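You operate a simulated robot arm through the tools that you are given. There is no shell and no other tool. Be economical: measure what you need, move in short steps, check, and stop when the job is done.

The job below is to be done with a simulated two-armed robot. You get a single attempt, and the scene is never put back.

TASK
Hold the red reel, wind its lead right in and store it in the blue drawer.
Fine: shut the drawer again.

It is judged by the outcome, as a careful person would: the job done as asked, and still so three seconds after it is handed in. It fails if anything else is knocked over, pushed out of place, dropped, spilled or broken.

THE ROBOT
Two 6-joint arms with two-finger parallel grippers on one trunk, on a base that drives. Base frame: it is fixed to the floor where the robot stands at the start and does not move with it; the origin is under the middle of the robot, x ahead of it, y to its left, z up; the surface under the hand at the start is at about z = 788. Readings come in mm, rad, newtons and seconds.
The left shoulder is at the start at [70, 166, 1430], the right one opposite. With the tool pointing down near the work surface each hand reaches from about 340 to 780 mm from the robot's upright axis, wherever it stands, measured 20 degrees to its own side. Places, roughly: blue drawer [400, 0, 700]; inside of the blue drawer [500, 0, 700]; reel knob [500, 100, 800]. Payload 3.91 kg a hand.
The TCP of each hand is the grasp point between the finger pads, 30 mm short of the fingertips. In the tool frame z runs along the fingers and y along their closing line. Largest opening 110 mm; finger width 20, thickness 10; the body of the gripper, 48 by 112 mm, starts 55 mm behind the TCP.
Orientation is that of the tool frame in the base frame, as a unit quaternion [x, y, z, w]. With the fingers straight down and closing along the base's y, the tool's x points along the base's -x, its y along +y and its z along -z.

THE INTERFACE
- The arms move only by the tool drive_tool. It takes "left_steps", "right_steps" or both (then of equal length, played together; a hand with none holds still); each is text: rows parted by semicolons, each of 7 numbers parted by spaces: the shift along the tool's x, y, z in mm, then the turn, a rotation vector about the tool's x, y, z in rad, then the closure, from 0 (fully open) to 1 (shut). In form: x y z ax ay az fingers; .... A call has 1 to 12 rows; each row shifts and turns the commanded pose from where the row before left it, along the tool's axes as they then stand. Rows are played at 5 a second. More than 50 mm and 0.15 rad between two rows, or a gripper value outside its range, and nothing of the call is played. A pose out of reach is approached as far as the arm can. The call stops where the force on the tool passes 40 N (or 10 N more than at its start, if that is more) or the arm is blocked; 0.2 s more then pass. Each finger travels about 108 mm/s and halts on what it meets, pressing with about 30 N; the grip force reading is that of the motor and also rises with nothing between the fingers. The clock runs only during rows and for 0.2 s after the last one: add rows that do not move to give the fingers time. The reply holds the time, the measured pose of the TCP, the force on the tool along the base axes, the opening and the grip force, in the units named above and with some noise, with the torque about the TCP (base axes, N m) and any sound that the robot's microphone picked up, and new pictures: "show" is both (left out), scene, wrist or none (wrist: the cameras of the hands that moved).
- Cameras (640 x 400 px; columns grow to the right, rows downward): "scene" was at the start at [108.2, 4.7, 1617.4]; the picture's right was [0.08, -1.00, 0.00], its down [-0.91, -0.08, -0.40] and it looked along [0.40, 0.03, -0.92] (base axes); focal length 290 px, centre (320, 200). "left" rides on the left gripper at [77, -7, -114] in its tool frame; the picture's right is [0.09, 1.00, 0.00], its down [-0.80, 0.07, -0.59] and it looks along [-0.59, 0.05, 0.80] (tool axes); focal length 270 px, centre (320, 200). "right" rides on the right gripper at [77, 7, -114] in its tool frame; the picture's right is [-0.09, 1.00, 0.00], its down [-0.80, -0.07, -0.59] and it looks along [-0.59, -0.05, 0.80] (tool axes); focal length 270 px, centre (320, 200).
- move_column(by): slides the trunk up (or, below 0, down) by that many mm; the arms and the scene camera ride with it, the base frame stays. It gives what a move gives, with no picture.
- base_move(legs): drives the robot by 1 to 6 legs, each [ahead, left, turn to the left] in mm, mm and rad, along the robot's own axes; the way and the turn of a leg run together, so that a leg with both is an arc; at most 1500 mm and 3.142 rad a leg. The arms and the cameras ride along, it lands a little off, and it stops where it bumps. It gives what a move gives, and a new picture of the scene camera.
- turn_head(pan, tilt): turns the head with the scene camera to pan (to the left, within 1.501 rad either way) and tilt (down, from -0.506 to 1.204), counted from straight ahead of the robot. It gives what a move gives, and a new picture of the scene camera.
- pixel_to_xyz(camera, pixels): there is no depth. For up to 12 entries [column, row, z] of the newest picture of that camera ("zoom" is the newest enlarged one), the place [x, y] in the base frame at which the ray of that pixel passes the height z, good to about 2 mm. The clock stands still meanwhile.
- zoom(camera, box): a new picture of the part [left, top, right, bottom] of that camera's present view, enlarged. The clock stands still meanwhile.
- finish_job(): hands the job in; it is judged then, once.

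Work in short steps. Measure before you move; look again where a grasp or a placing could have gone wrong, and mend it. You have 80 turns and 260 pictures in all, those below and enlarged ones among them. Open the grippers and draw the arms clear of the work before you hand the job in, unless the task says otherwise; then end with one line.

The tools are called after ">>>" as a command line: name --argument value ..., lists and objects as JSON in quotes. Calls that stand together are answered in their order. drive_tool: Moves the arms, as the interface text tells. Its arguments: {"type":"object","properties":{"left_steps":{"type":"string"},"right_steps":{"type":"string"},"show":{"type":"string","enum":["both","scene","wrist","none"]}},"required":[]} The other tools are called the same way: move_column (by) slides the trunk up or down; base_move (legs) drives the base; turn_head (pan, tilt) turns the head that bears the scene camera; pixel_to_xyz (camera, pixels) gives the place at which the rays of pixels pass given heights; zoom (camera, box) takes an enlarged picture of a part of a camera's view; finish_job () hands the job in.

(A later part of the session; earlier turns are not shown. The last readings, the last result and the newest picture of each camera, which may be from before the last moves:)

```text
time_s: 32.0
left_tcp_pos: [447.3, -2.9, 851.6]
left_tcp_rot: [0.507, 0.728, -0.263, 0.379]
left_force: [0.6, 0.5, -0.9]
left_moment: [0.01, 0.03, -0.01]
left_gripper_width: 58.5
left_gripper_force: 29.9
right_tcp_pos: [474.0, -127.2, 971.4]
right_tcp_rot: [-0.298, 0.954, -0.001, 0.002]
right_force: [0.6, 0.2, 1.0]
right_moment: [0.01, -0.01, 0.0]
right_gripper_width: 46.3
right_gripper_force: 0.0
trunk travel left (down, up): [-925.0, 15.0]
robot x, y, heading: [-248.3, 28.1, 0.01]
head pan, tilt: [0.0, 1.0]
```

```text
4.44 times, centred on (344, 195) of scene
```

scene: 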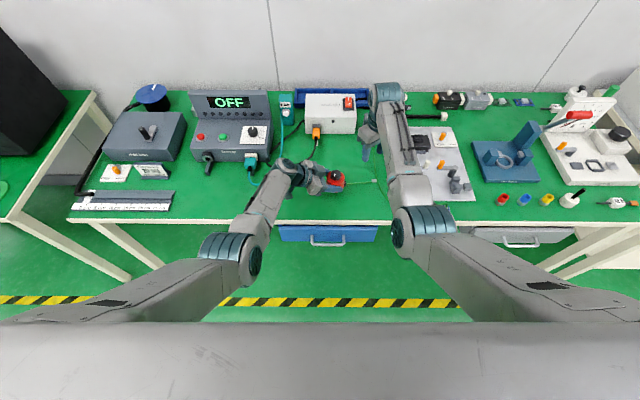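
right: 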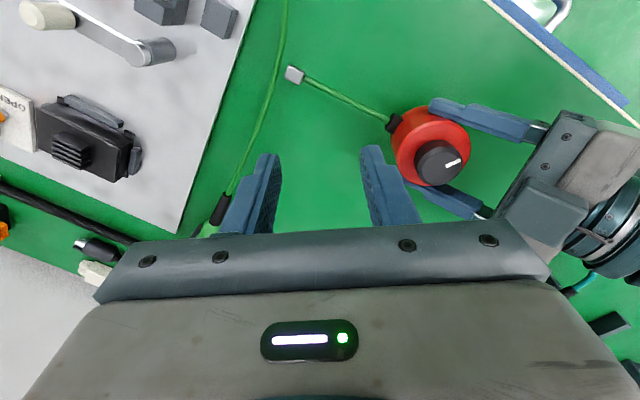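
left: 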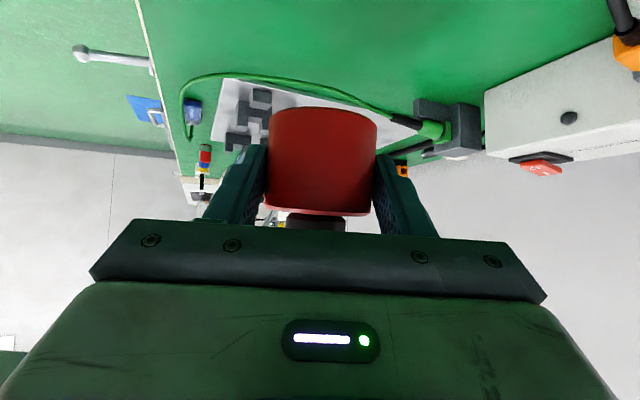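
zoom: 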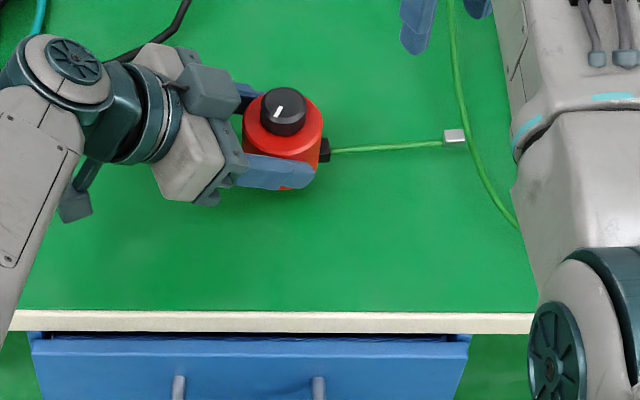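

Left is placed; knob ≈ (452,-17). Right is level; now yaw it by -1.2 rad so its fingers are clear of the left gripper's box.

>>> drive_tool --right_steps "0 0 0 0 0 -0.15 0.58;0 0 0 0 0 -0.15 0.58;0 0 0 0 0 -0.15 0.58;0 0 0 0 0 -0.15 0.58;0 0 0 0 0 -0.15 0.58;0 0 0 0 0 -0.15 0.58;0 0 0 0 0 -0.15 0.58;0 0 0 0 0 -0.15 0.58;0 0 0 0 0 0 0.58" --show "none"

```text
time_s: 34.0
left_tcp_pos: [448.2, -3.1, 852.3]
left_tcp_rot: [0.508, 0.729, -0.263, 0.376]
left_force: [0.3, -0.3, -2.5]
left_moment: [0.03, 0.01, -0.01]
left_gripper_width: 58.4
left_gripper_force: 30.2
right_tcp_pos: [475.3, -126.8, 970.0]
right_tcp_rot: [0.785, -0.619, 0.002, -0.002]
right_force: [-0.9, 0.4, 0.7]
right_moment: [0.0, 0.01, -0.03]
right_gripper_width: 46.3
right_gripper_force: 0.0
trunk travel left (down, up): [-925.0, 15.0]
robot x, y, heading: [-249.4, 29.3, 0.005]
head pan, tilt: [0.0, 1.0]
```

Move right over the knob.

>>> drive_tool --right_steps "-27.9 -0.85 0 0 0 0 0.58;-27.9 -0.85 0 0 0 0 0.58;-27.9 -0.85 0 0 0 0 0.58;-27.9 -0.85 0 0 0 0 0.58;0 0 0 0 0 0 0.58"

```text
time_s: 35.2
left_tcp_pos: [448.4, -2.7, 850.4]
left_tcp_rot: [0.507, 0.729, -0.263, 0.377]
left_force: [-0.4, 0.7, -2.0]
left_moment: [-0.06, -0.01, 0.0]
left_gripper_width: 58.6
left_gripper_force: 29.9
right_tcp_pos: [451.8, -15.5, 970.6]
right_tcp_rot: [0.785, -0.619, 0.003, -0.001]
right_force: [-0.3, 0.0, -0.2]
right_moment: [0.0, 0.0, 0.04]
right_gripper_width: 46.1
right_gripper_force: 0.0
trunk travel left (down, up): [-925.0, 15.0]
robot x, y, heading: [-243.1, 26.9, 0.009]
head pan, tilt: [0.0, 1.0]
```

scene: 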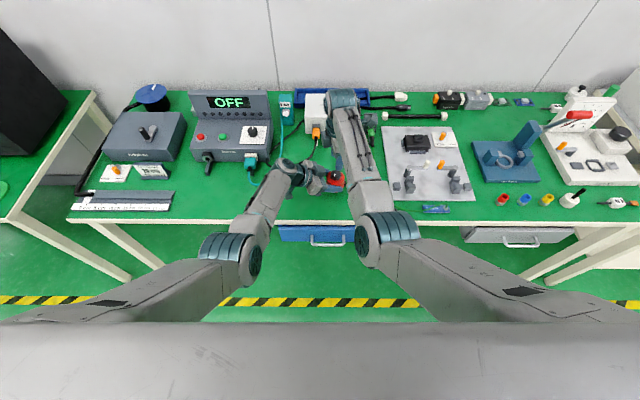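
right: 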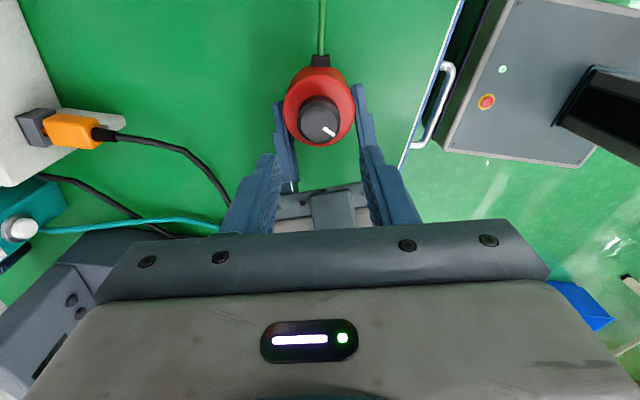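

Reached. I check the knob centre (320,112) in the right wrist view at z≈886.

>>> pixel_to_xyz --camera "right" --pixels '[[320, 115, 886], [300, 112, 886], [341, 112, 886], [283, 105, 865], [355, 105, 865]]'

```text
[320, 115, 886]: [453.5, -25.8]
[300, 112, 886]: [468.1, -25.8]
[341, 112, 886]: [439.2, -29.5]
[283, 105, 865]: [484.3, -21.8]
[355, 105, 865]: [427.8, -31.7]
```

Centred between the fingers. Descend 72 mm to bring the fingertips around the knob.

>>> drive_tool --right_steps "3 0 20 0 0 0 0.58;0 0 20 0 0 0 0.58;0 0 18 0 0 0 0.58;0 0 14 0 0 0 0.58;0 0 0 0 0 0 0.58"

>>> zoom --camera "right" --box '[200, 0, 440, 250]'

```text
time_s: 36.4
left_tcp_pos: [447.5, -2.8, 850.9]
left_tcp_rot: [0.508, 0.729, -0.262, 0.377]
left_force: [0.7, 0.3, -1.0]
left_moment: [0.04, -0.01, -0.01]
left_gripper_width: 58.5
left_gripper_force: 29.8
right_tcp_pos: [453.0, -19.2, 898.8]
right_tcp_rot: [0.784, -0.62, 0.001, -0.001]
right_force: [-0.2, 0.4, 0.4]
right_moment: [0.02, -0.04, 0.04]
right_gripper_width: 46.0
right_gripper_force: 0.1
trunk travel left (down, up): [-925.0, 15.0]
robot x, y, heading: [-250.0, 27.3, 0.007]
head pan, tilt: [0.0, 1.0]
```

scene: 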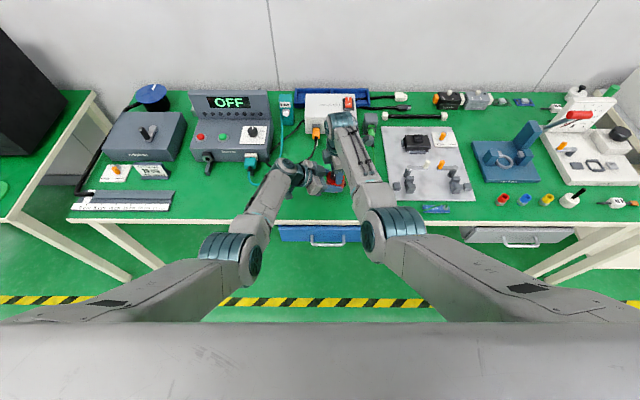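
right: 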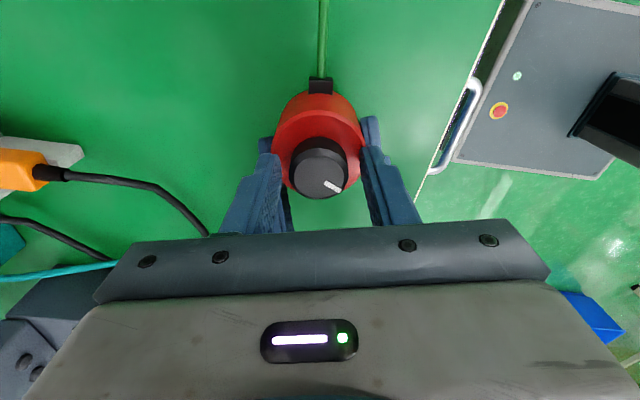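

```text
1.60 times, centred on (320, 125) of right
```

zoom: 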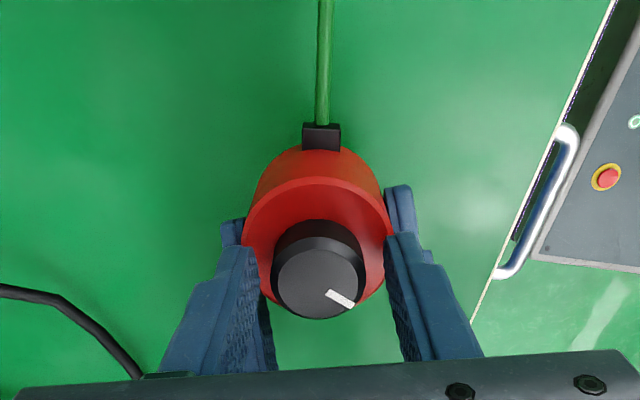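

Knob is between the fingertips. Close on it.

>>> drive_tool --right_steps "0 0 0 0 0 0 0.68;0 0 0 0 0 0 0.8;0 0 0 0 0 0 0.8" --show "wrist"

```text
time_s: 37.2
left_tcp_pos: [447.8, -2.9, 851.8]
left_tcp_rot: [0.508, 0.728, -0.264, 0.377]
left_force: [-7.9, -1.0, 4.7]
left_moment: [-0.19, 0.09, -0.11]
left_gripper_width: 58.8
left_gripper_force: 30.2
right_tcp_pos: [453.6, -20.4, 898.8]
right_tcp_rot: [0.785, -0.619, 0.003, -0.002]
right_force: [7.8, 1.1, -4.2]
right_moment: [0.09, -0.48, -0.03]
right_gripper_width: 32.4
right_gripper_force: 30.1
trunk travel left (down, up): [-925.0, 15.0]
robot x, y, heading: [-249.3, 30.4, 0.007]
head pan, tilt: [0.0, 1.0]
```

right: 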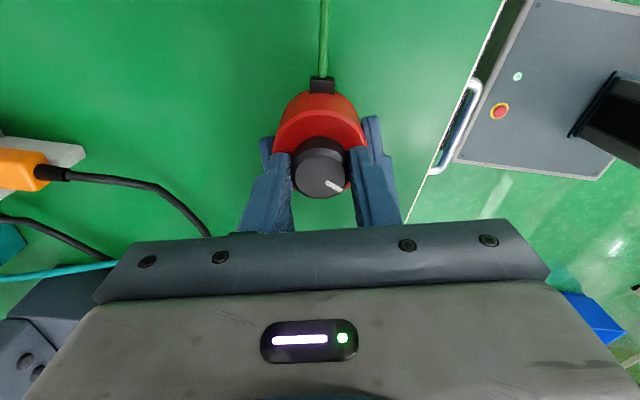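

Gripped at 32.4 mm. Test turn: 0.42 rad one way (counter-clockwise from above).

>>> drive_tool --right_steps "0 0 0 0 0 -0.14 0.8;0 0 0 0 0 -0.14 0.8;0 0 0 0 0 -0.14 0.8;0 0 0 0 0 0 0.8" --show "both"

```text
time_s: 38.2
left_tcp_pos: [447.5, -3.1, 851.3]
left_tcp_rot: [0.507, 0.729, -0.263, 0.377]
left_force: [-22.8, -5.1, 10.4]
left_moment: [0.37, -0.39, -0.32]
left_gripper_width: 58.7
left_gripper_force: 29.8
right_tcp_pos: [453.0, -19.5, 898.6]
right_tcp_rot: [0.897, -0.441, 0.003, -0.002]
right_force: [22.6, 5.2, -9.9]
right_moment: [-0.25, -0.8, -0.06]
right_gripper_width: 32.8
right_gripper_force: 30.2
trunk travel left (down, up): [-925.0, 15.0]
robot x, y, heading: [-247.1, 32.2, 0.01]
head pan, tilt: [0.0, 1.0]
```

scene: 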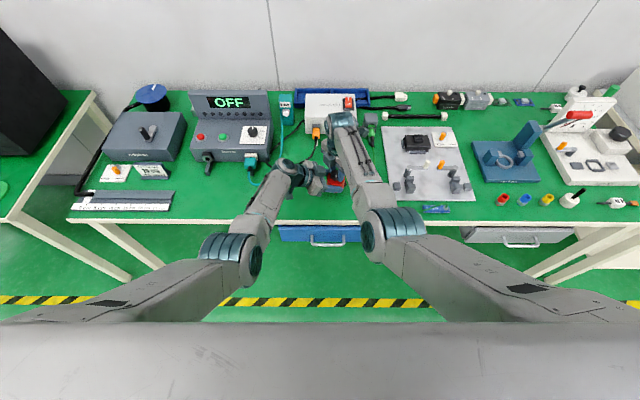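
right: 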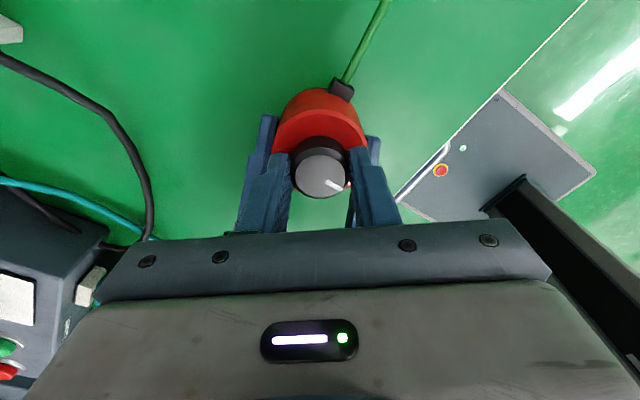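

Knob turns with the fingers; side force 22 N in +x shows ~1–2 mm misalignment. I ease +1.5 mm in x and turn further.

>>> drive_tool --right_steps "0.9 -1.2 0 0 0 0 0.8;0 0 0 0 0 -0.14 0.8;0 0 0 0 0 -0.14 0.8;0 0 0 0 0 -0.14 0.8;0 0 0 0 0 0 0.8" --show "wrist"

```text
time_s: 39.4
left_tcp_pos: [447.9, -4.2, 851.2]
left_tcp_rot: [0.507, 0.729, -0.263, 0.377]
left_force: [-5.5, -19.4, -13.4]
left_moment: [0.4, -0.21, -0.16]
left_gripper_width: 58.7
left_gripper_force: 29.7
right_tcp_pos: [453.5, -18.6, 899.6]
right_tcp_rot: [0.97, -0.245, 0.002, -0.001]
right_force: [5.4, 19.7, 11.8]
right_moment: [0.77, 0.09, -0.01]
right_gripper_width: 32.6
right_gripper_force: 30.2
trunk travel left (down, up): [-925.0, 15.0]
robot x, y, heading: [-245.9, 27.5, 0.006]
head pan, tilt: [0.0, 1.0]
```

right: 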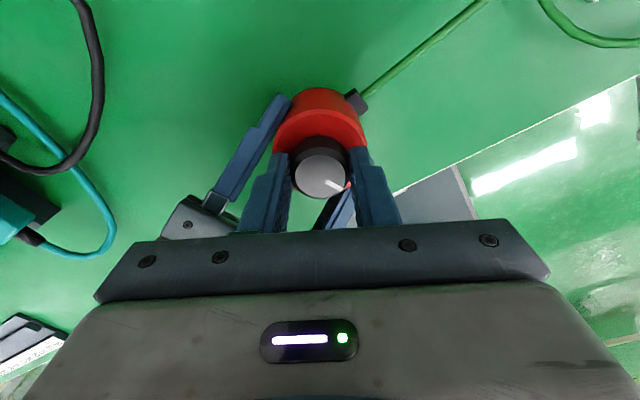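

Turned ~0.84 rad total. I look whether the lead end is visible in the scene view.

>>> zoom --camera "scene" --box '[304, 130, 432, 210]'

>>> pixel_to_xyz --camera "right" --pixels '[[487, 1, 830], [370, 92, 830]]'

```text
5.00 times, centred on (368, 170) of scene
```

zoom: 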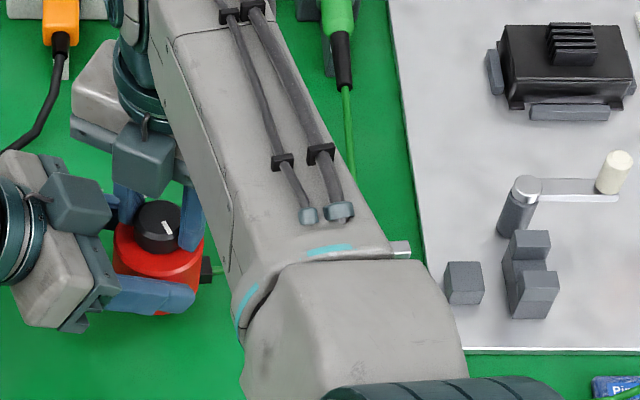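

```text
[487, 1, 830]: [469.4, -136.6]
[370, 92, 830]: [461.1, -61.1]
```

The lead tip moved outward (scene col 374→384), so this way pays out; winding is the other way (clockwise from above). Turn back, easing the side force along tool -y.

>>> drive_tool --right_steps "0 -1.2 0 0 0 0.14 0.8;0 0 0 0 0 0.14 0.8;0 0 0 0 0 0.14 0.8;0 0 0 0 0 0.14 0.8;0 0 0 0 0 0.14 0.8;0 0 0 0 0 0.14 0.8;0 0 0 0 0 0 0.8" --show "none"

```text
time_s: 41.0
left_tcp_pos: [447.9, -2.4, 852.2]
left_tcp_rot: [0.507, 0.729, -0.262, 0.378]
left_force: [1.4, -6.2, -13.8]
left_moment: [0.3, 0.06, -0.05]
left_gripper_width: 58.3
left_gripper_force: 29.8
right_tcp_pos: [454.0, -19.4, 898.0]
right_tcp_rot: [0.785, -0.62, 0.002, -0.001]
right_force: [-0.1, 7.4, 14.1]
right_moment: [0.3, 0.08, -0.01]
right_gripper_width: 32.4
right_gripper_force: 30.3
trunk travel left (down, up): [-925.0, 15.0]
robot x, y, heading: [-249.5, 28.7, 0.009]
head pan, tilt: [0.0, 1.0]
```

Forces are small. Continue winding clockwise 0.84 rad, easing up 1 mm.

>>> drive_tool --right_steps "-0.5 0 -1 0 0 0.14 0.8;0 0 0 0 0 0.14 0.8;0 0 0 0 0 0.14 0.8;0 0 0 0 0 0.14 0.8;0 0 0 0 0 0.14 0.8;0 0 0 0 0 0.14 0.8;0 0 0 0 0 0 0.8" --show "wrist"

>>> zoom --camera "scene" --box '[304, 130, 432, 210]'

```text
time_s: 42.6
left_tcp_pos: [449.8, -3.1, 852.8]
left_tcp_rot: [0.506, 0.729, -0.261, 0.379]
left_force: [7.2, 7.2, -2.4]
left_moment: [0.09, -0.11, 0.19]
left_gripper_width: 58.3
left_gripper_force: 29.4
right_tcp_pos: [453.5, -19.1, 898.2]
right_tcp_rot: [-0.463, 0.886, -0.001, 0.0]
right_force: [-6.9, -8.4, 1.0]
right_moment: [-0.42, 0.42, -0.03]
right_gripper_width: 32.5
right_gripper_force: 30.5
trunk travel left (down, up): [-925.0, 15.0]
robot x, y, heading: [-246.2, 27.4, 0.01]
head pan, tilt: [0.0, 1.0]
```

right: 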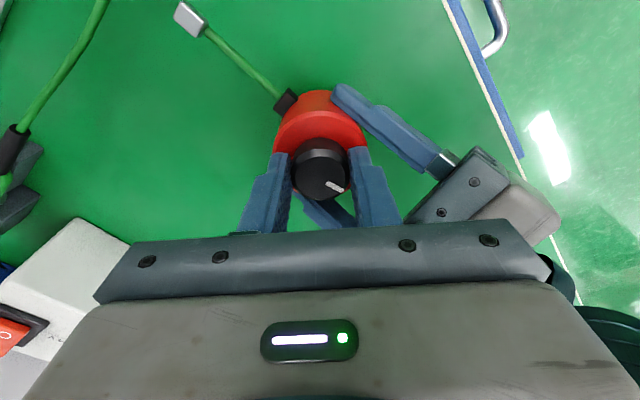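

```text
5.00 times, centred on (368, 170) of scene
```

zoom: 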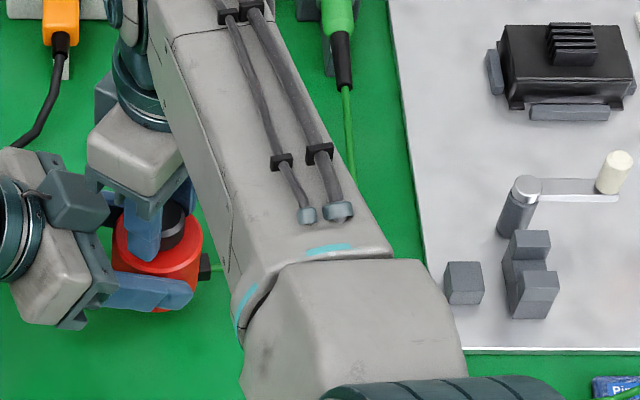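

Lead end is now visible at (190,18) in the right view and coming in. I release, turn back 1.65 rad, and regrip.

>>> drive_tool --right_steps "0 0 0 0 0 0 0.58;0 0 0 0 0 -0.15 0.58;0 0 0 0 0 -0.15 0.58;0 0 0 0 0 -0.15 0.58;0 0 0 0 0 -0.15 0.58;0 0 0 0 0 -0.15 0.58;0 0 0 0 0 -0.15 0.58;0 0 0 0 0 -0.15 0.58;0 0 0 0 0 -0.15 0.58;0 0 0 0 0 -0.15 0.58;0 0 0 0 0 -0.15 0.58;0 0 0 0 0 -0.15 0.58" --show "wrist"

>>> drive_tool --right_steps "0 0 0 0 0 0 0.58;0 0 0 0 0 0 0.68;0 0 0 0 0 0 0.8;0 0 0 0 0 0 0.8" --show "none"

```text
time_s: 45.2
left_tcp_pos: [448.9, -2.6, 850.8]
left_tcp_rot: [0.508, 0.729, -0.263, 0.376]
left_force: [0.1, 0.1, -2.1]
left_moment: [0.05, -0.02, 0.01]
left_gripper_width: 58.3
left_gripper_force: 29.9
right_tcp_pos: [455.0, -18.8, 898.3]
right_tcp_rot: [0.966, -0.259, 0.002, 0.0]
right_force: [-0.1, 0.4, 0.0]
right_moment: [-0.02, 0.02, 0.03]
right_gripper_width: 46.3
right_gripper_force: 0.0
trunk travel left (down, up): [-925.0, 15.0]
robot x, y, heading: [-249.2, 29.2, 0.005]
head pan, tilt: [0.0, 1.0]
```

right: 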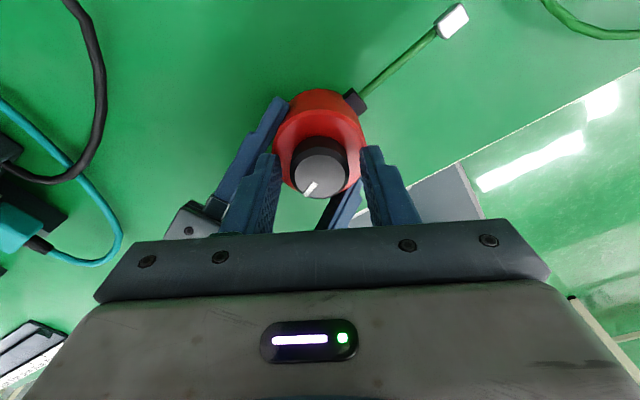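

```text
time_s: 46.2
left_tcp_pos: [448.0, -2.8, 851.4]
left_tcp_rot: [0.507, 0.729, -0.263, 0.378]
left_force: [-1.0, -0.7, 0.4]
left_moment: [-0.22, 0.06, -0.09]
left_gripper_width: 58.2
left_gripper_force: 30.7
right_tcp_pos: [455.4, -17.5, 898.9]
right_tcp_rot: [0.966, -0.26, 0.001, 0.0]
right_force: [1.8, 1.2, -0.4]
right_moment: [0.27, -0.18, -0.01]
right_gripper_width: 32.6
right_gripper_force: 30.1
trunk travel left (down, up): [-925.0, 15.0]
robot x, y, heading: [-249.1, 31.8, 0.01]
head pan, tilt: [0.0, 1.0]
```

Lead shorter, regripped with almost no side force. Wind another 1.65 rad.

>>> drive_tool --right_steps "0 0 0 0 0 0.15 0.8;0 0 0 0 0 0.15 0.8;0 0 0 0 0 0.15 0.8;0 0 0 0 0 0.15 0.8;0 0 0 0 0 0.15 0.8;0 0 0 0 0 0.15 0.8;0 0 0 0 0 0.15 0.8;0 0 0 0 0 0.15 0.8;0 0 0 0 0 0.15 0.8;0 0 0 0 0 0.15 0.8;0 0 0 0 0 0.15 0.8;0 0 0 0 0 0 0.8" --show "wrist"

```text
time_s: 48.8
left_tcp_pos: [449.2, -1.7, 851.5]
left_tcp_rot: [0.506, 0.729, -0.261, 0.379]
left_force: [13.3, 1.8, -1.2]
left_moment: [-0.05, -0.06, 0.25]
left_gripper_width: 58.2
left_gripper_force: 29.7
right_tcp_pos: [453.4, -18.3, 899.3]
right_tcp_rot: [-0.464, 0.886, -0.002, 0.0]
right_force: [-12.6, -2.5, -0.5]
right_moment: [-0.04, 0.7, -0.01]
right_gripper_width: 32.6
right_gripper_force: 30.4
trunk travel left (down, up): [-925.0, 15.0]
robot x, y, heading: [-245.0, 27.8, 0.01]
head pan, tilt: [0.0, 1.0]
```

right: 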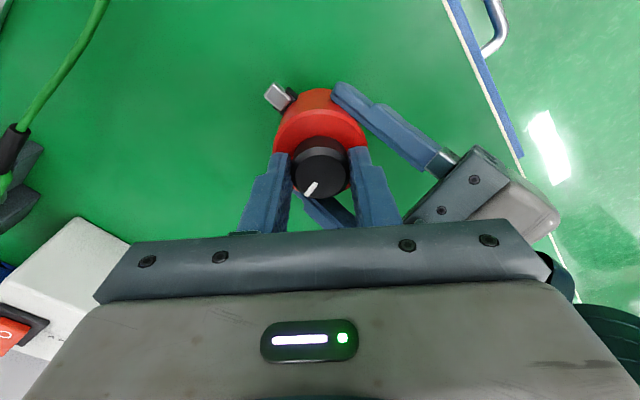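

The tip is nearly at the block. I zoom to see the remaining gap.

>>> zoom --camera "right" --box '[240, 60, 368, 140]'

```text
5.00 times, centred on (304, 100) of right
```

zoom: 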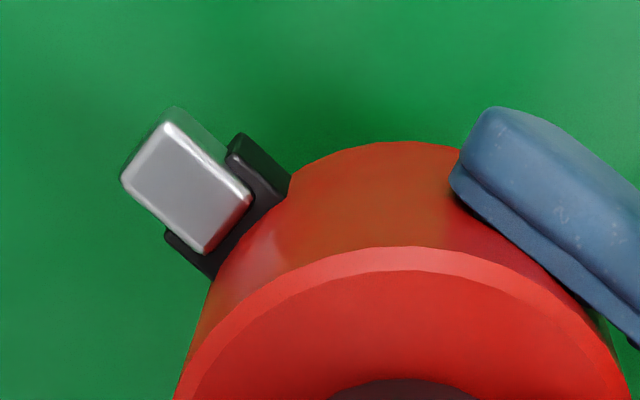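

Nearly touching; a slight bit more with torque watch: +0.12 rad, then look.

>>> drive_tool --right_steps "0.4 0.6 0 0 0 0.06 0.8;0 0 0 0 0 0.06 0.8;0 0 0 0 0 0 0.8" --show "none"

>>> zoom --camera "right" --box '[240, 60, 368, 140]'

```text
time_s: 49.6
left_tcp_pos: [448.8, -3.0, 850.9]
left_tcp_rot: [0.508, 0.729, -0.262, 0.377]
left_force: [13.7, 2.2, 1.1]
left_moment: [-0.22, 0.04, 0.22]
left_gripper_width: 58.0
left_gripper_force: 30.0
right_tcp_pos: [453.7, -19.2, 899.1]
right_tcp_rot: [-0.41, 0.912, -0.002, 0.0]
right_force: [-14.1, -3.2, -0.5]
right_moment: [0.09, 0.59, 0.01]
right_gripper_width: 32.4
right_gripper_force: 30.0
trunk travel left (down, up): [-925.0, 15.0]
robot x, y, heading: [-251.3, 29.4, 0.006]
head pan, tilt: [0.0, 1.0]
```

```text
5.00 times, centred on (304, 100) of right
```

zoom: 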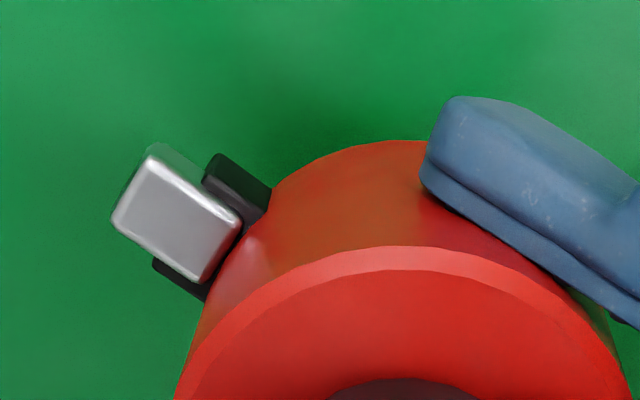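

Torque still ~0, so it may not be fully in. Release, turn back 1.05 rad, regrip and keep winding until it resists.

>>> drive_tool --right_steps "0 0 0 0 0 0 0.58;0 0 0 0 0 -0.15 0.58;0 0 0 0 0 -0.15 0.58;0 0 0 0 0 -0.15 0.58;0 0 0 0 0 -0.15 0.58;0 0 0 0 0 -0.15 0.58;0 0 0 0 0 -0.15 0.58;0 0 0 0 0 -0.15 0.58;0 0 0 0 0 0 0.68;0 0 0 0 0 0 0.8;0 0 0 0 0 0 0.8" --show "none"

>>> zoom --camera "right" --box '[256, 60, 416, 160]'

>>> drive_tool --right_steps "0 0 0 0 0 0.1 0.8;0 0 0 0 0 0.1 0.8;0 0 0 0 0 0 0.8" --show "none"

>>> zoom --camera "right" --box '[256, 60, 416, 160]'

```text
time_s: 52.0
left_tcp_pos: [447.8, -1.2, 850.6]
left_tcp_rot: [0.507, 0.729, -0.263, 0.378]
left_force: [-2.9, -0.3, 1.4]
left_moment: [-0.03, -0.05, -0.01]
left_gripper_width: 58.0
left_gripper_force: 30.1
right_tcp_pos: [452.9, -19.1, 898.6]
right_tcp_rot: [0.812, -0.584, 0.001, -0.001]
right_force: [3.6, 0.4, -1.2]
right_moment: [0.04, -0.11, 0.01]
right_gripper_width: 32.3
right_gripper_force: 30.4
trunk travel left (down, up): [-925.0, 15.0]
robot x, y, heading: [-247.1, 32.1, 0.004]
head pan, tilt: [0.0, 1.0]
```

```text
4.00 times, centred on (336, 110) of right
```

zoom: 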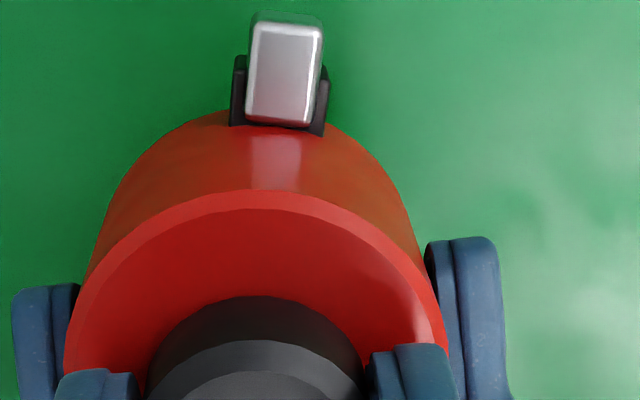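

```text
time_s: 52.8
left_tcp_pos: [448.3, -1.7, 851.8]
left_tcp_rot: [0.507, 0.73, -0.261, 0.378]
left_force: [4.6, -0.7, -7.0]
left_moment: [0.32, -0.1, -0.23]
left_gripper_width: 58.4
left_gripper_force: 30.0
right_tcp_pos: [453.9, -18.5, 898.3]
right_tcp_rot: [0.749, -0.663, 0.003, 0.0]
right_force: [-3.5, 0.1, 7.1]
right_moment: [-0.13, 0.33, 0.31]
right_gripper_width: 32.7
right_gripper_force: 30.1
trunk travel left (down, up): [-925.0, 15.0]
robot x, y, heading: [-244.4, 27.2, 0.01]
head pan, tilt: [0.0, 1.0]
```

```text
4.00 times, centred on (336, 110) of right
```

zoom: 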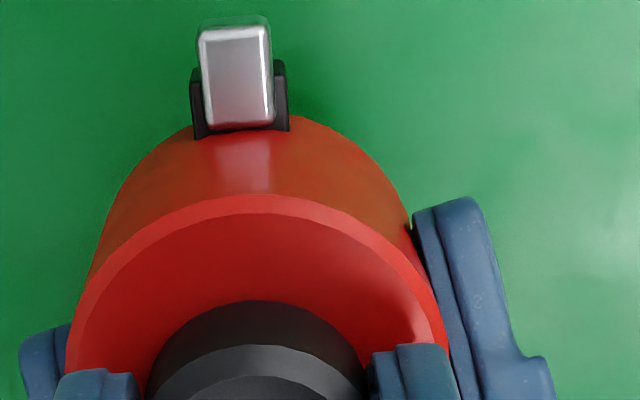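

Torque about z is now 0.31 N·m and the tip no longer moves: fully wound, tip seated in its holder. Release and retreat the right hand.

>>> drive_tool --right_steps "0 0 0 0 0 0 0.58;0 0 0 0 0 0 0.5;0 0 -25 0 0 0 0.5;0 0 -25 0 0 0 0.5;0 0 -22 0 0 0 0.5;40 0 0 0 0 0 0.5;40 0 0 0 0 0 0.5;40 0 0 0 0 0 0.5;40 0 0 0 0 0 0.5;40 0 0 0 0 0 0.5" --show "scene"

>>> zoom --camera "scene" --box '[280, 150, 376, 210]'

```text
time_s: 55.0
left_tcp_pos: [448.8, -4.5, 851.2]
left_tcp_rot: [0.508, 0.73, -0.261, 0.376]
left_force: [-0.2, 0.4, -1.2]
left_moment: [0.02, 0.03, -0.01]
left_gripper_width: 58.1
left_gripper_force: 29.7
right_tcp_pos: [481.3, -217.9, 971.6]
right_tcp_rot: [0.749, -0.662, 0.001, -0.002]
right_force: [0.0, -0.1, 0.1]
right_moment: [-0.02, 0.02, 0.04]
right_gripper_width: 54.8
right_gripper_force: 0.1
trunk travel left (down, up): [-925.0, 15.0]
robot x, y, heading: [-244.9, 29.8, 0.006]
head pan, tilt: [0.0, 1.0]
```

scene: 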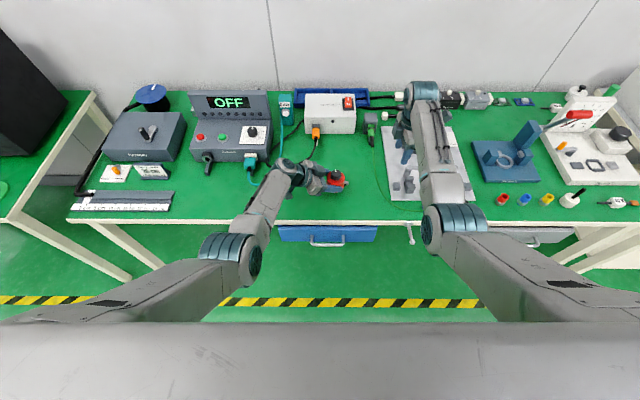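

```text
6.67 times, centred on (328, 180) of scene
```

zoom: 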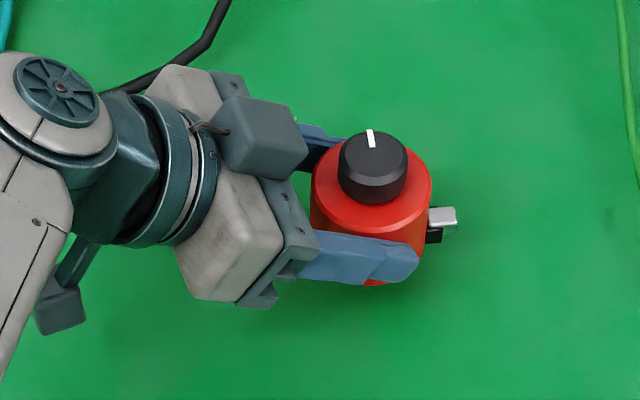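

Lead is fully in. Left hand now carries the reel to a free spot nearer the edge, around (400,40), and sets it down.

>>> drive_tool --left_steps "21 -14.2 -29.5 0 0 0 0.6;20.8 -14.3 -29.6 0 0 0 0.6;12.2 0 8.7 0 0 0 0.6;11 0 7.8 0 0 0 0.6;0 0 0 0 0 0 0.6;1.6 0 1.2 0 0 0 0.6;1.6 0 1.2 0 0 0 0.6;0 0 0 0 0 0 0.6" --show "both"

```text
time_s: 56.8
left_tcp_pos: [396.5, 57.1, 818.7]
left_tcp_rot: [0.507, 0.729, -0.262, 0.377]
left_force: [-0.7, -0.4, -1.3]
left_moment: [0.03, 0.01, -0.02]
left_gripper_width: 58.3
left_gripper_force: 29.6
right_tcp_pos: [479.2, -216.6, 972.4]
right_tcp_rot: [0.75, -0.662, 0.002, -0.001]
right_force: [-0.5, 0.0, 0.2]
right_moment: [0.0, -0.02, -0.02]
right_gripper_width: 55.1
right_gripper_force: 0.1
trunk travel left (down, up): [-925.0, 15.0]
robot x, y, heading: [-244.5, 26.9, 0.008]
head pan, tilt: [0.0, 1.0]
```

scene: 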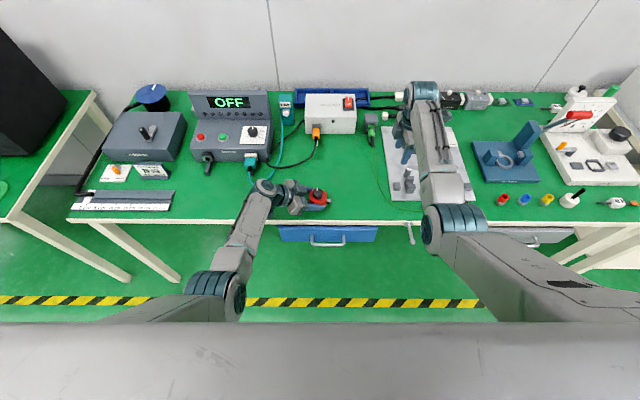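
left: 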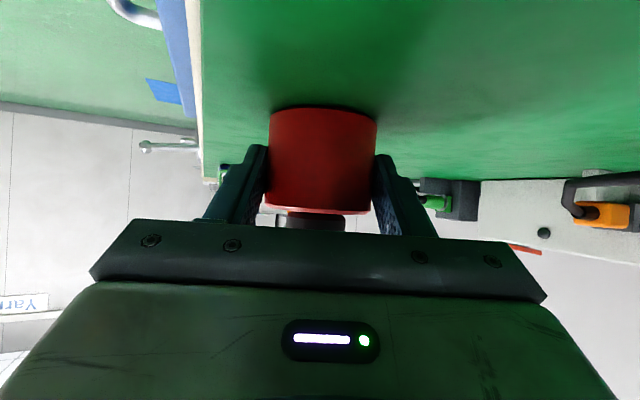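

Not touching yet; lower 1 mm at a time.

>>> drive_tool --left_steps "0.8 0 0.58 0 0 0 0.6;0.8 0 0.58 0 0 0 0.6;0 0 0 0 0 0 0.6" --show "none"

```text
time_s: 57.6
left_tcp_pos: [397.3, 55.9, 818.2]
left_tcp_rot: [0.508, 0.728, -0.262, 0.378]
left_force: [0.9, 2.6, 6.5]
left_moment: [-0.11, 0.12, 0.0]
left_gripper_width: 58.4
left_gripper_force: 29.8
right_tcp_pos: [480.2, -217.4, 972.2]
right_tcp_rot: [0.749, -0.662, 0.003, -0.002]
right_force: [0.5, 0.2, -0.1]
right_moment: [0.01, -0.03, 0.01]
right_gripper_width: 54.8
right_gripper_force: 0.1
trunk travel left (down, up): [-925.0, 15.0]
robot x, y, heading: [-247.0, 31.0, 0.005]
head pan, tilt: [0.0, 1.0]
```

Contact (6.5 N). Open slightly and back out along the tool axis.

>>> drive_tool --left_steps "0 0 0 0 0 0 0.4;0 0 0 0 0 0 0.32;0 0 -30 0 0 0 0.32;0 0 -35 0 0 0 0.32;0 0 -40 0 0 0 0.32;0 0 -45 0 0 0 0.2;0 0 -40 0 0 0 0;0 0 0 0 0 0 0" --show "scene"

>>> zoom --camera "scene" --box '[264, 170, 392, 250]'

```text
time_s: 59.4
left_tcp_pos: [340.8, 197.8, 928.0]
left_tcp_rot: [0.508, 0.729, -0.262, 0.376]
left_force: [0.3, -0.7, 0.4]
left_moment: [0.0, -0.02, 0.02]
left_gripper_width: 109.9
left_gripper_force: 0.0
right_tcp_pos: [481.0, -217.1, 971.4]
right_tcp_rot: [0.749, -0.662, 0.0, -0.002]
right_force: [0.7, -0.9, 0.1]
right_moment: [-0.03, -0.03, 0.02]
right_gripper_width: 55.2
right_gripper_force: 0.0
trunk travel left (down, up): [-925.0, 15.0]
robot x, y, heading: [-247.8, 30.4, 0.002]
head pan, tilt: [0.0, 1.0]
```

scene: 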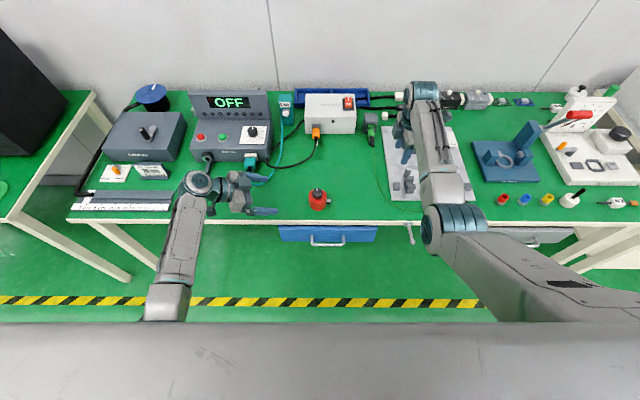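

```text
5.00 times, centred on (328, 210) of scene
```

zoom: 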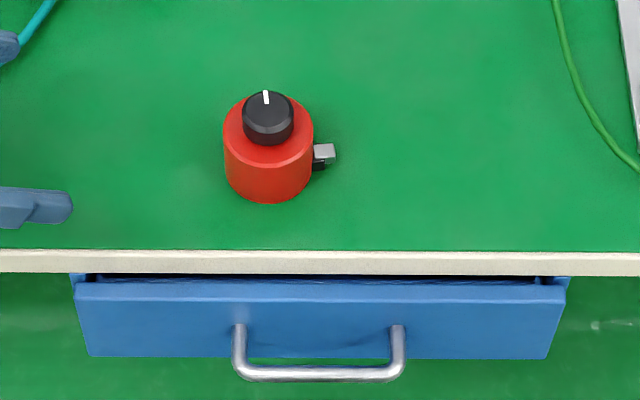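

Reel is standing free. Now triangulate the handle bar: pixel (318,374) here versus the earlier view.

>>> pixel_to_xyz --camera "zoom" --pixels '[[318, 374, 660], [318, 374, 680], [318, 374, 700], [240, 330, 700], [398, 330, 700], [318, 285, 740], [318, 358, 640], [318, 358, 660], [318, 274, 750], [318, 250, 788], [78, 285, 740], [568, 285, 740]]'

```text
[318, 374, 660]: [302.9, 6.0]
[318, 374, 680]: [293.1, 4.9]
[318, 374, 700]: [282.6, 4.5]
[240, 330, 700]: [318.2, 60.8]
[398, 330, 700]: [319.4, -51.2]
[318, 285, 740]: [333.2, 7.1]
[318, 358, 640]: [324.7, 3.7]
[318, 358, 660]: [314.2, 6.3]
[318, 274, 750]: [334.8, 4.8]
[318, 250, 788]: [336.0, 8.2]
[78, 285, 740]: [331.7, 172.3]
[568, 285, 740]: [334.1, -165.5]
```

Handle bar roughly x≈280, z≈700. I back off to clear the bench, then lower the trunk for a better look and a horizontal approach.

>>> base_move --legs '[[-370, 0, 0]]'

>>> move_column --by -350

>>> turn_head --pan 0 --tilt 0.55

>>> zoom --camera "scene" --box '[240, 150, 400, 250]'

```text
time_s: 61.7
left_tcp_pos: [-22.0, 195.5, 928.2]
left_tcp_rot: [0.506, 0.73, -0.262, 0.377]
left_force: [-0.2, 0.4, -0.5]
left_moment: [0.01, 0.0, -0.01]
left_gripper_width: 110.2
left_gripper_force: 0.0
right_tcp_pos: [118.3, -219.4, 971.0]
right_tcp_rot: [0.75, -0.661, 0.002, 0.0]
right_force: [-0.3, -0.7, -0.6]
right_moment: [-0.01, 0.01, 0.02]
right_gripper_width: 55.0
right_gripper_force: 0.2
trunk travel left (down, up): [-925.0, 15.0]
robot x, y, heading: [-608.6, 27.5, 0.009]
head pan, tilt: [0.0, 1.0]
```

scene: 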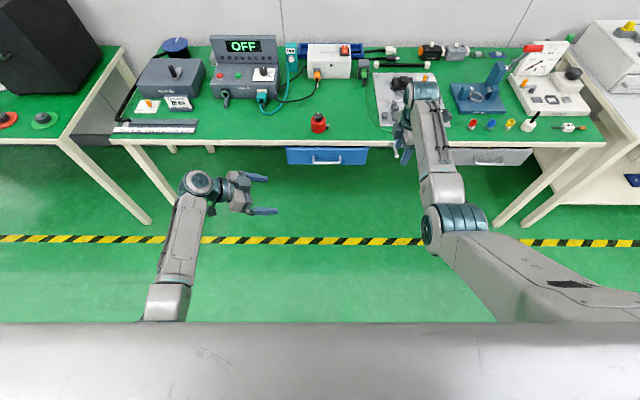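

```text
time_s: 65.2
left_tcp_pos: [-23.4, 196.8, 578.2]
left_tcp_rot: [0.506, 0.729, -0.262, 0.378]
left_force: [0.3, -0.3, 0.2]
left_moment: [-0.04, 0.03, 0.02]
left_gripper_width: 110.1
left_gripper_force: 0.1
right_tcp_pos: [117.0, -219.0, 622.6]
right_tcp_rot: [0.75, -0.661, 0.001, -0.001]
right_force: [-0.3, -0.1, 0.0]
right_moment: [-0.02, 0.02, -0.01]
right_gripper_width: 54.9
right_gripper_force: 0.1
trunk travel left (down, up): [-575.0, 365.0]
robot x, y, heading: [-609.9, 26.3, 0.014]
head pan, tilt: [0.0, 1.0]
```

```text
time_s: 66.1
left_tcp_pos: [-23.7, 196.1, 578.4]
left_tcp_rot: [0.506, 0.729, -0.262, 0.378]
left_force: [0.1, 0.0, 0.1]
left_moment: [-0.01, 0.0, -0.01]
left_gripper_width: 110.0
left_gripper_force: 0.0
right_tcp_pos: [116.5, -218.0, 621.9]
right_tcp_rot: [0.75, -0.661, 0.001, 0.0]
right_force: [0.7, -0.5, -0.1]
right_moment: [0.01, -0.01, -0.01]
right_gripper_width: 54.9
right_gripper_force: 0.1
trunk travel left (down, up): [-575.0, 365.0]
robot x, y, heading: [-612.8, 28.3, 0.005]
head pan, tilt: [0.0, 0.55]
```

scene: 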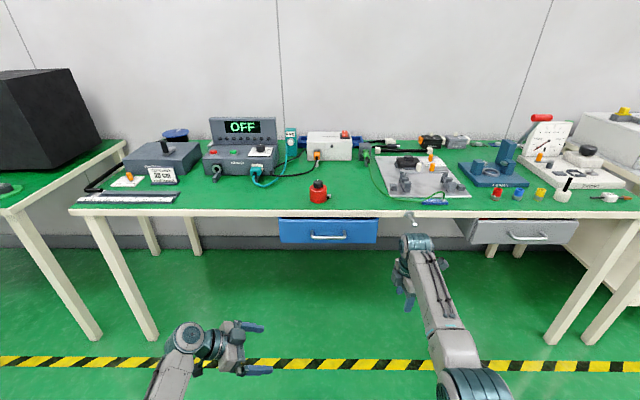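

```text
4.00 times, centred on (320, 200) of scene
```

zoom: 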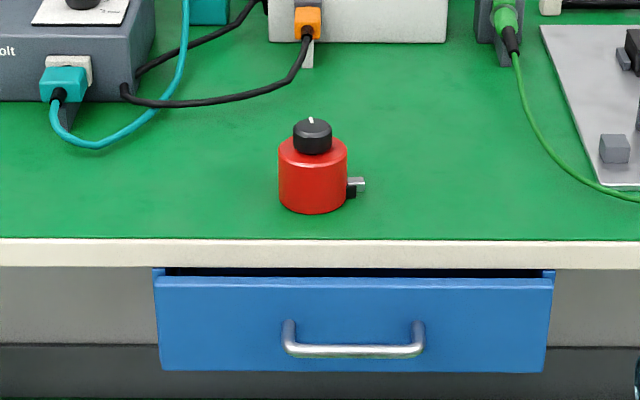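

>>> pixel_to_xyz --camera "zoom" --pixels '[[353, 350, 680], [353, 350, 690], [353, 350, 700], [353, 350, 710], [290, 325, 700], [290, 325, 710], [418, 325, 700], [353, 281, 730], [353, 281, 740], [353, 371, 640], [353, 371, 650], [353, 240, 788]]'

```text
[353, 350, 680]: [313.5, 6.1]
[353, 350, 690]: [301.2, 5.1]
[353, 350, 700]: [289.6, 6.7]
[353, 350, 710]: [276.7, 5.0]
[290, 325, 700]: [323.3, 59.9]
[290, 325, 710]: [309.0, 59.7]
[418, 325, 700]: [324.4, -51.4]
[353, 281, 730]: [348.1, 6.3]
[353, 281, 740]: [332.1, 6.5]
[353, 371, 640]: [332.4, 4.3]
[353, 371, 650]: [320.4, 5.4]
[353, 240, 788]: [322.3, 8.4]
```

Handle bar ≈ x 280, z ≈ 700±10, y from -52 to 60; face at x≈332. I orient the right hand to point forward, closing vertically.

>>> drive_tool --right_steps "0 0 0 0 0 0.126 0.3;0 0 0 0.15 0 0 0.3;0 0 0 0.15 0 0 0.3;0 0 0 0.15 0 0 0.3;0 0 0 0.15 0 0 0.3;0 0 0 0.15 0 0 0.3;0 0 0 0.15 0 0 0.3;0 0 0 0.15 0 0 0.3;0 0 0 0.15 0 0 0.3;0 0 0 0.15 0 0 0.3;0 0 0 0.15 0 0 0.3;0 0 0 0.07 0 0 0.3" --show "both"

```text
time_s: 68.7
left_tcp_pos: [-24.1, 195.6, 577.8]
left_tcp_rot: [0.506, 0.729, -0.262, 0.379]
left_force: [0.1, -0.2, 0.3]
left_moment: [-0.01, -0.01, 0.02]
left_gripper_width: 110.1
left_gripper_force: 0.1
right_tcp_pos: [116.8, -219.5, 621.1]
right_tcp_rot: [0.499, -0.499, 0.501, -0.5]
right_force: [0.2, -0.2, 0.0]
right_moment: [-0.01, -0.02, 0.02]
right_gripper_width: 76.9
right_gripper_force: 0.1
trunk travel left (down, up): [-575.0, 365.0]
robot x, y, heading: [-609.0, 25.2, 0.004]
head pan, tilt: [0.0, 0.55]
```

scene: 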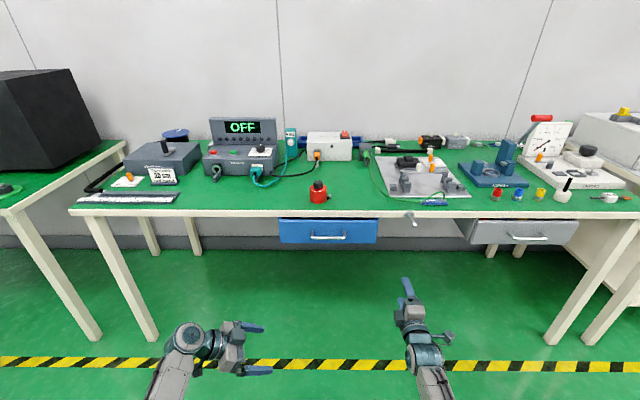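
right: 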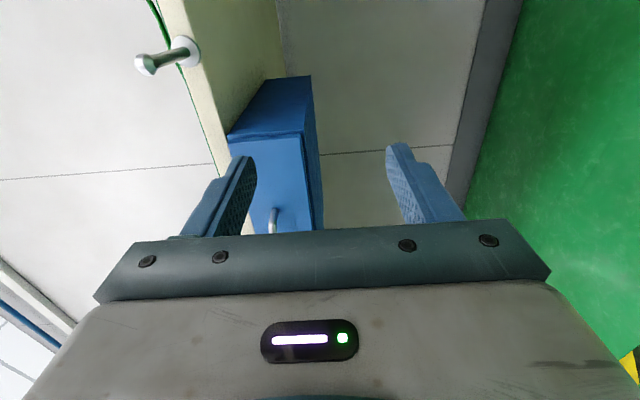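

Hand points forward. Move in front of the handle: to about (200,4,702).

>>> drive_tool --right_steps "-37.2 -13.4 13.8 0 0 0 0.3;-37.2 -13.4 13.8 0 0 0 0.3;-37.2 -13.4 13.8 0 0 0 0.3;-37.2 -13.4 13.8 0 0 0 0.3;-37.2 -13.4 13.8 0 0 0 0.3;-37.2 -13.4 13.8 0 0 0 0.3;0 0 0 0 0 0 0.3" --show "both"

```text
time_s: 70.5
left_tcp_pos: [-24.1, 195.0, 578.6]
left_tcp_rot: [0.506, 0.73, -0.261, 0.378]
left_force: [-0.8, 0.1, 0.4]
left_moment: [-0.04, -0.01, 0.0]
left_gripper_width: 109.8
left_gripper_force: 0.1
right_tcp_pos: [207.6, -41.7, 694.0]
right_tcp_rot: [0.505, -0.49, 0.526, -0.477]
right_force: [-0.6, 0.1, 0.1]
right_moment: [-0.03, 0.01, -0.01]
right_gripper_width: 76.9
right_gripper_force: 0.0
trunk travel left (down, up): [-575.0, 365.0]
robot x, y, heading: [-611.8, 26.1, 0.007]
head pan, tilt: [0.0, 0.55]
stopped in row 7 (right hand): the arm was blocked; the commanded pose is now the measured one
```

scene: 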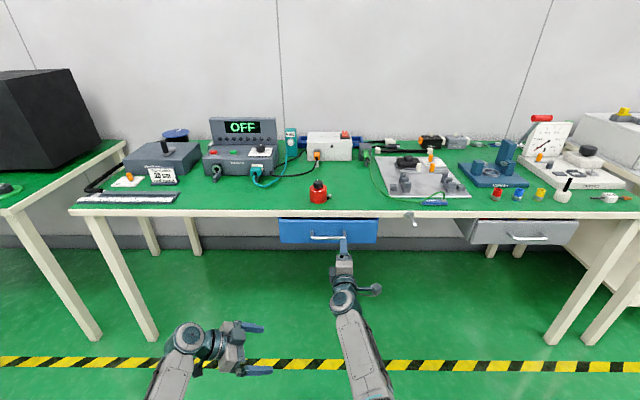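
right: 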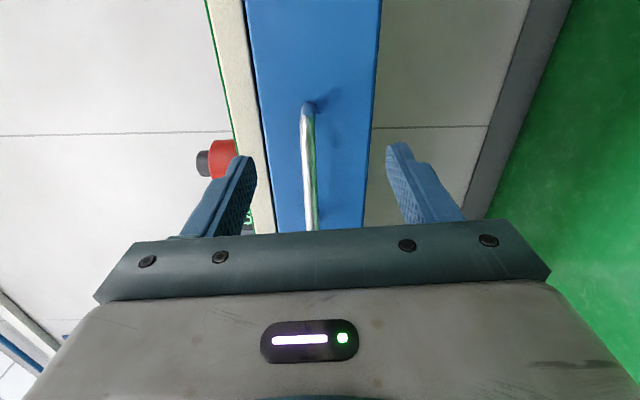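

Right arm's crossing limit again; the base can shift left 55 mm. Bar sits ~9 mm above the TCP (col 309 vs mid 321), so z≈703.

>>> base_move --legs '[[0, 60, 0]]'

>>> drive_tool --right_steps "0 0 0 -0.01 -0.034 0.064 0.3;10 -8 0 0 0 0 0.3;0 0 0 0 0 0 0.3" --show "wrist"

```text
time_s: 71.4
left_tcp_pos: [-23.8, 257.5, 578.5]
left_tcp_rot: [0.506, 0.73, -0.262, 0.378]
left_force: [-0.3, -0.2, -1.6]
left_moment: [-0.03, -0.02, 0.03]
left_gripper_width: 110.0
left_gripper_force: 0.0
right_tcp_pos: [206.4, 21.4, 694.1]
right_tcp_rot: [0.506, -0.49, 0.526, -0.477]
right_force: [-0.2, -0.1, 0.7]
right_moment: [0.03, 0.02, -0.01]
right_gripper_width: 77.0
right_gripper_force: 0.1
trunk travel left (down, up): [-575.0, 365.0]
robot x, y, heading: [-611.3, 85.0, 0.01]
head pan, tilt: [0.0, 0.55]
```

scene: 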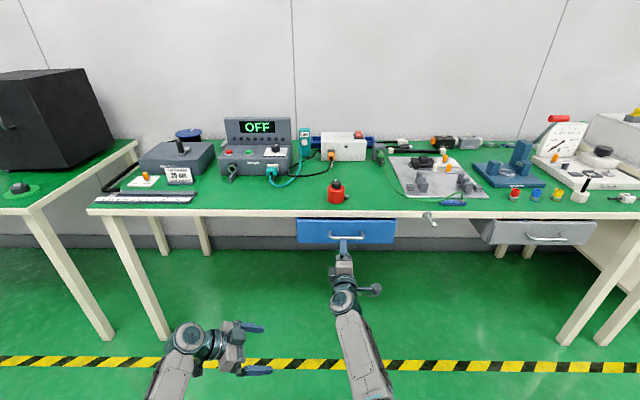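

```text
time_s: 72.2
left_tcp_pos: [-23.6, 256.0, 579.0]
left_tcp_rot: [0.505, 0.73, -0.261, 0.379]
left_force: [0.1, 0.1, 0.3]
left_moment: [-0.03, -0.03, -0.05]
left_gripper_width: 109.9
left_gripper_force: 0.1
right_tcp_pos: [206.6, 11.3, 701.9]
right_tcp_rot: [-0.501, 0.501, -0.498, 0.5]
right_force: [-0.3, -0.7, -0.4]
right_moment: [0.0, -0.02, 0.0]
right_gripper_width: 77.1
right_gripper_force: 0.0
trunk travel left (down, up): [-575.0, 365.0]
robot x, y, heading: [-605.1, 87.3, 0.01]
head pan, tilt: [0.0, 0.55]
```

right: 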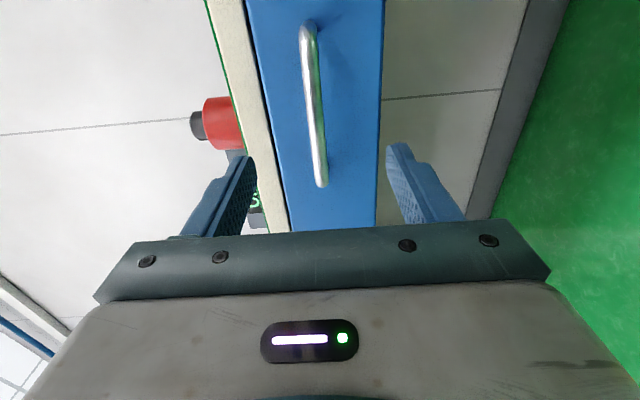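

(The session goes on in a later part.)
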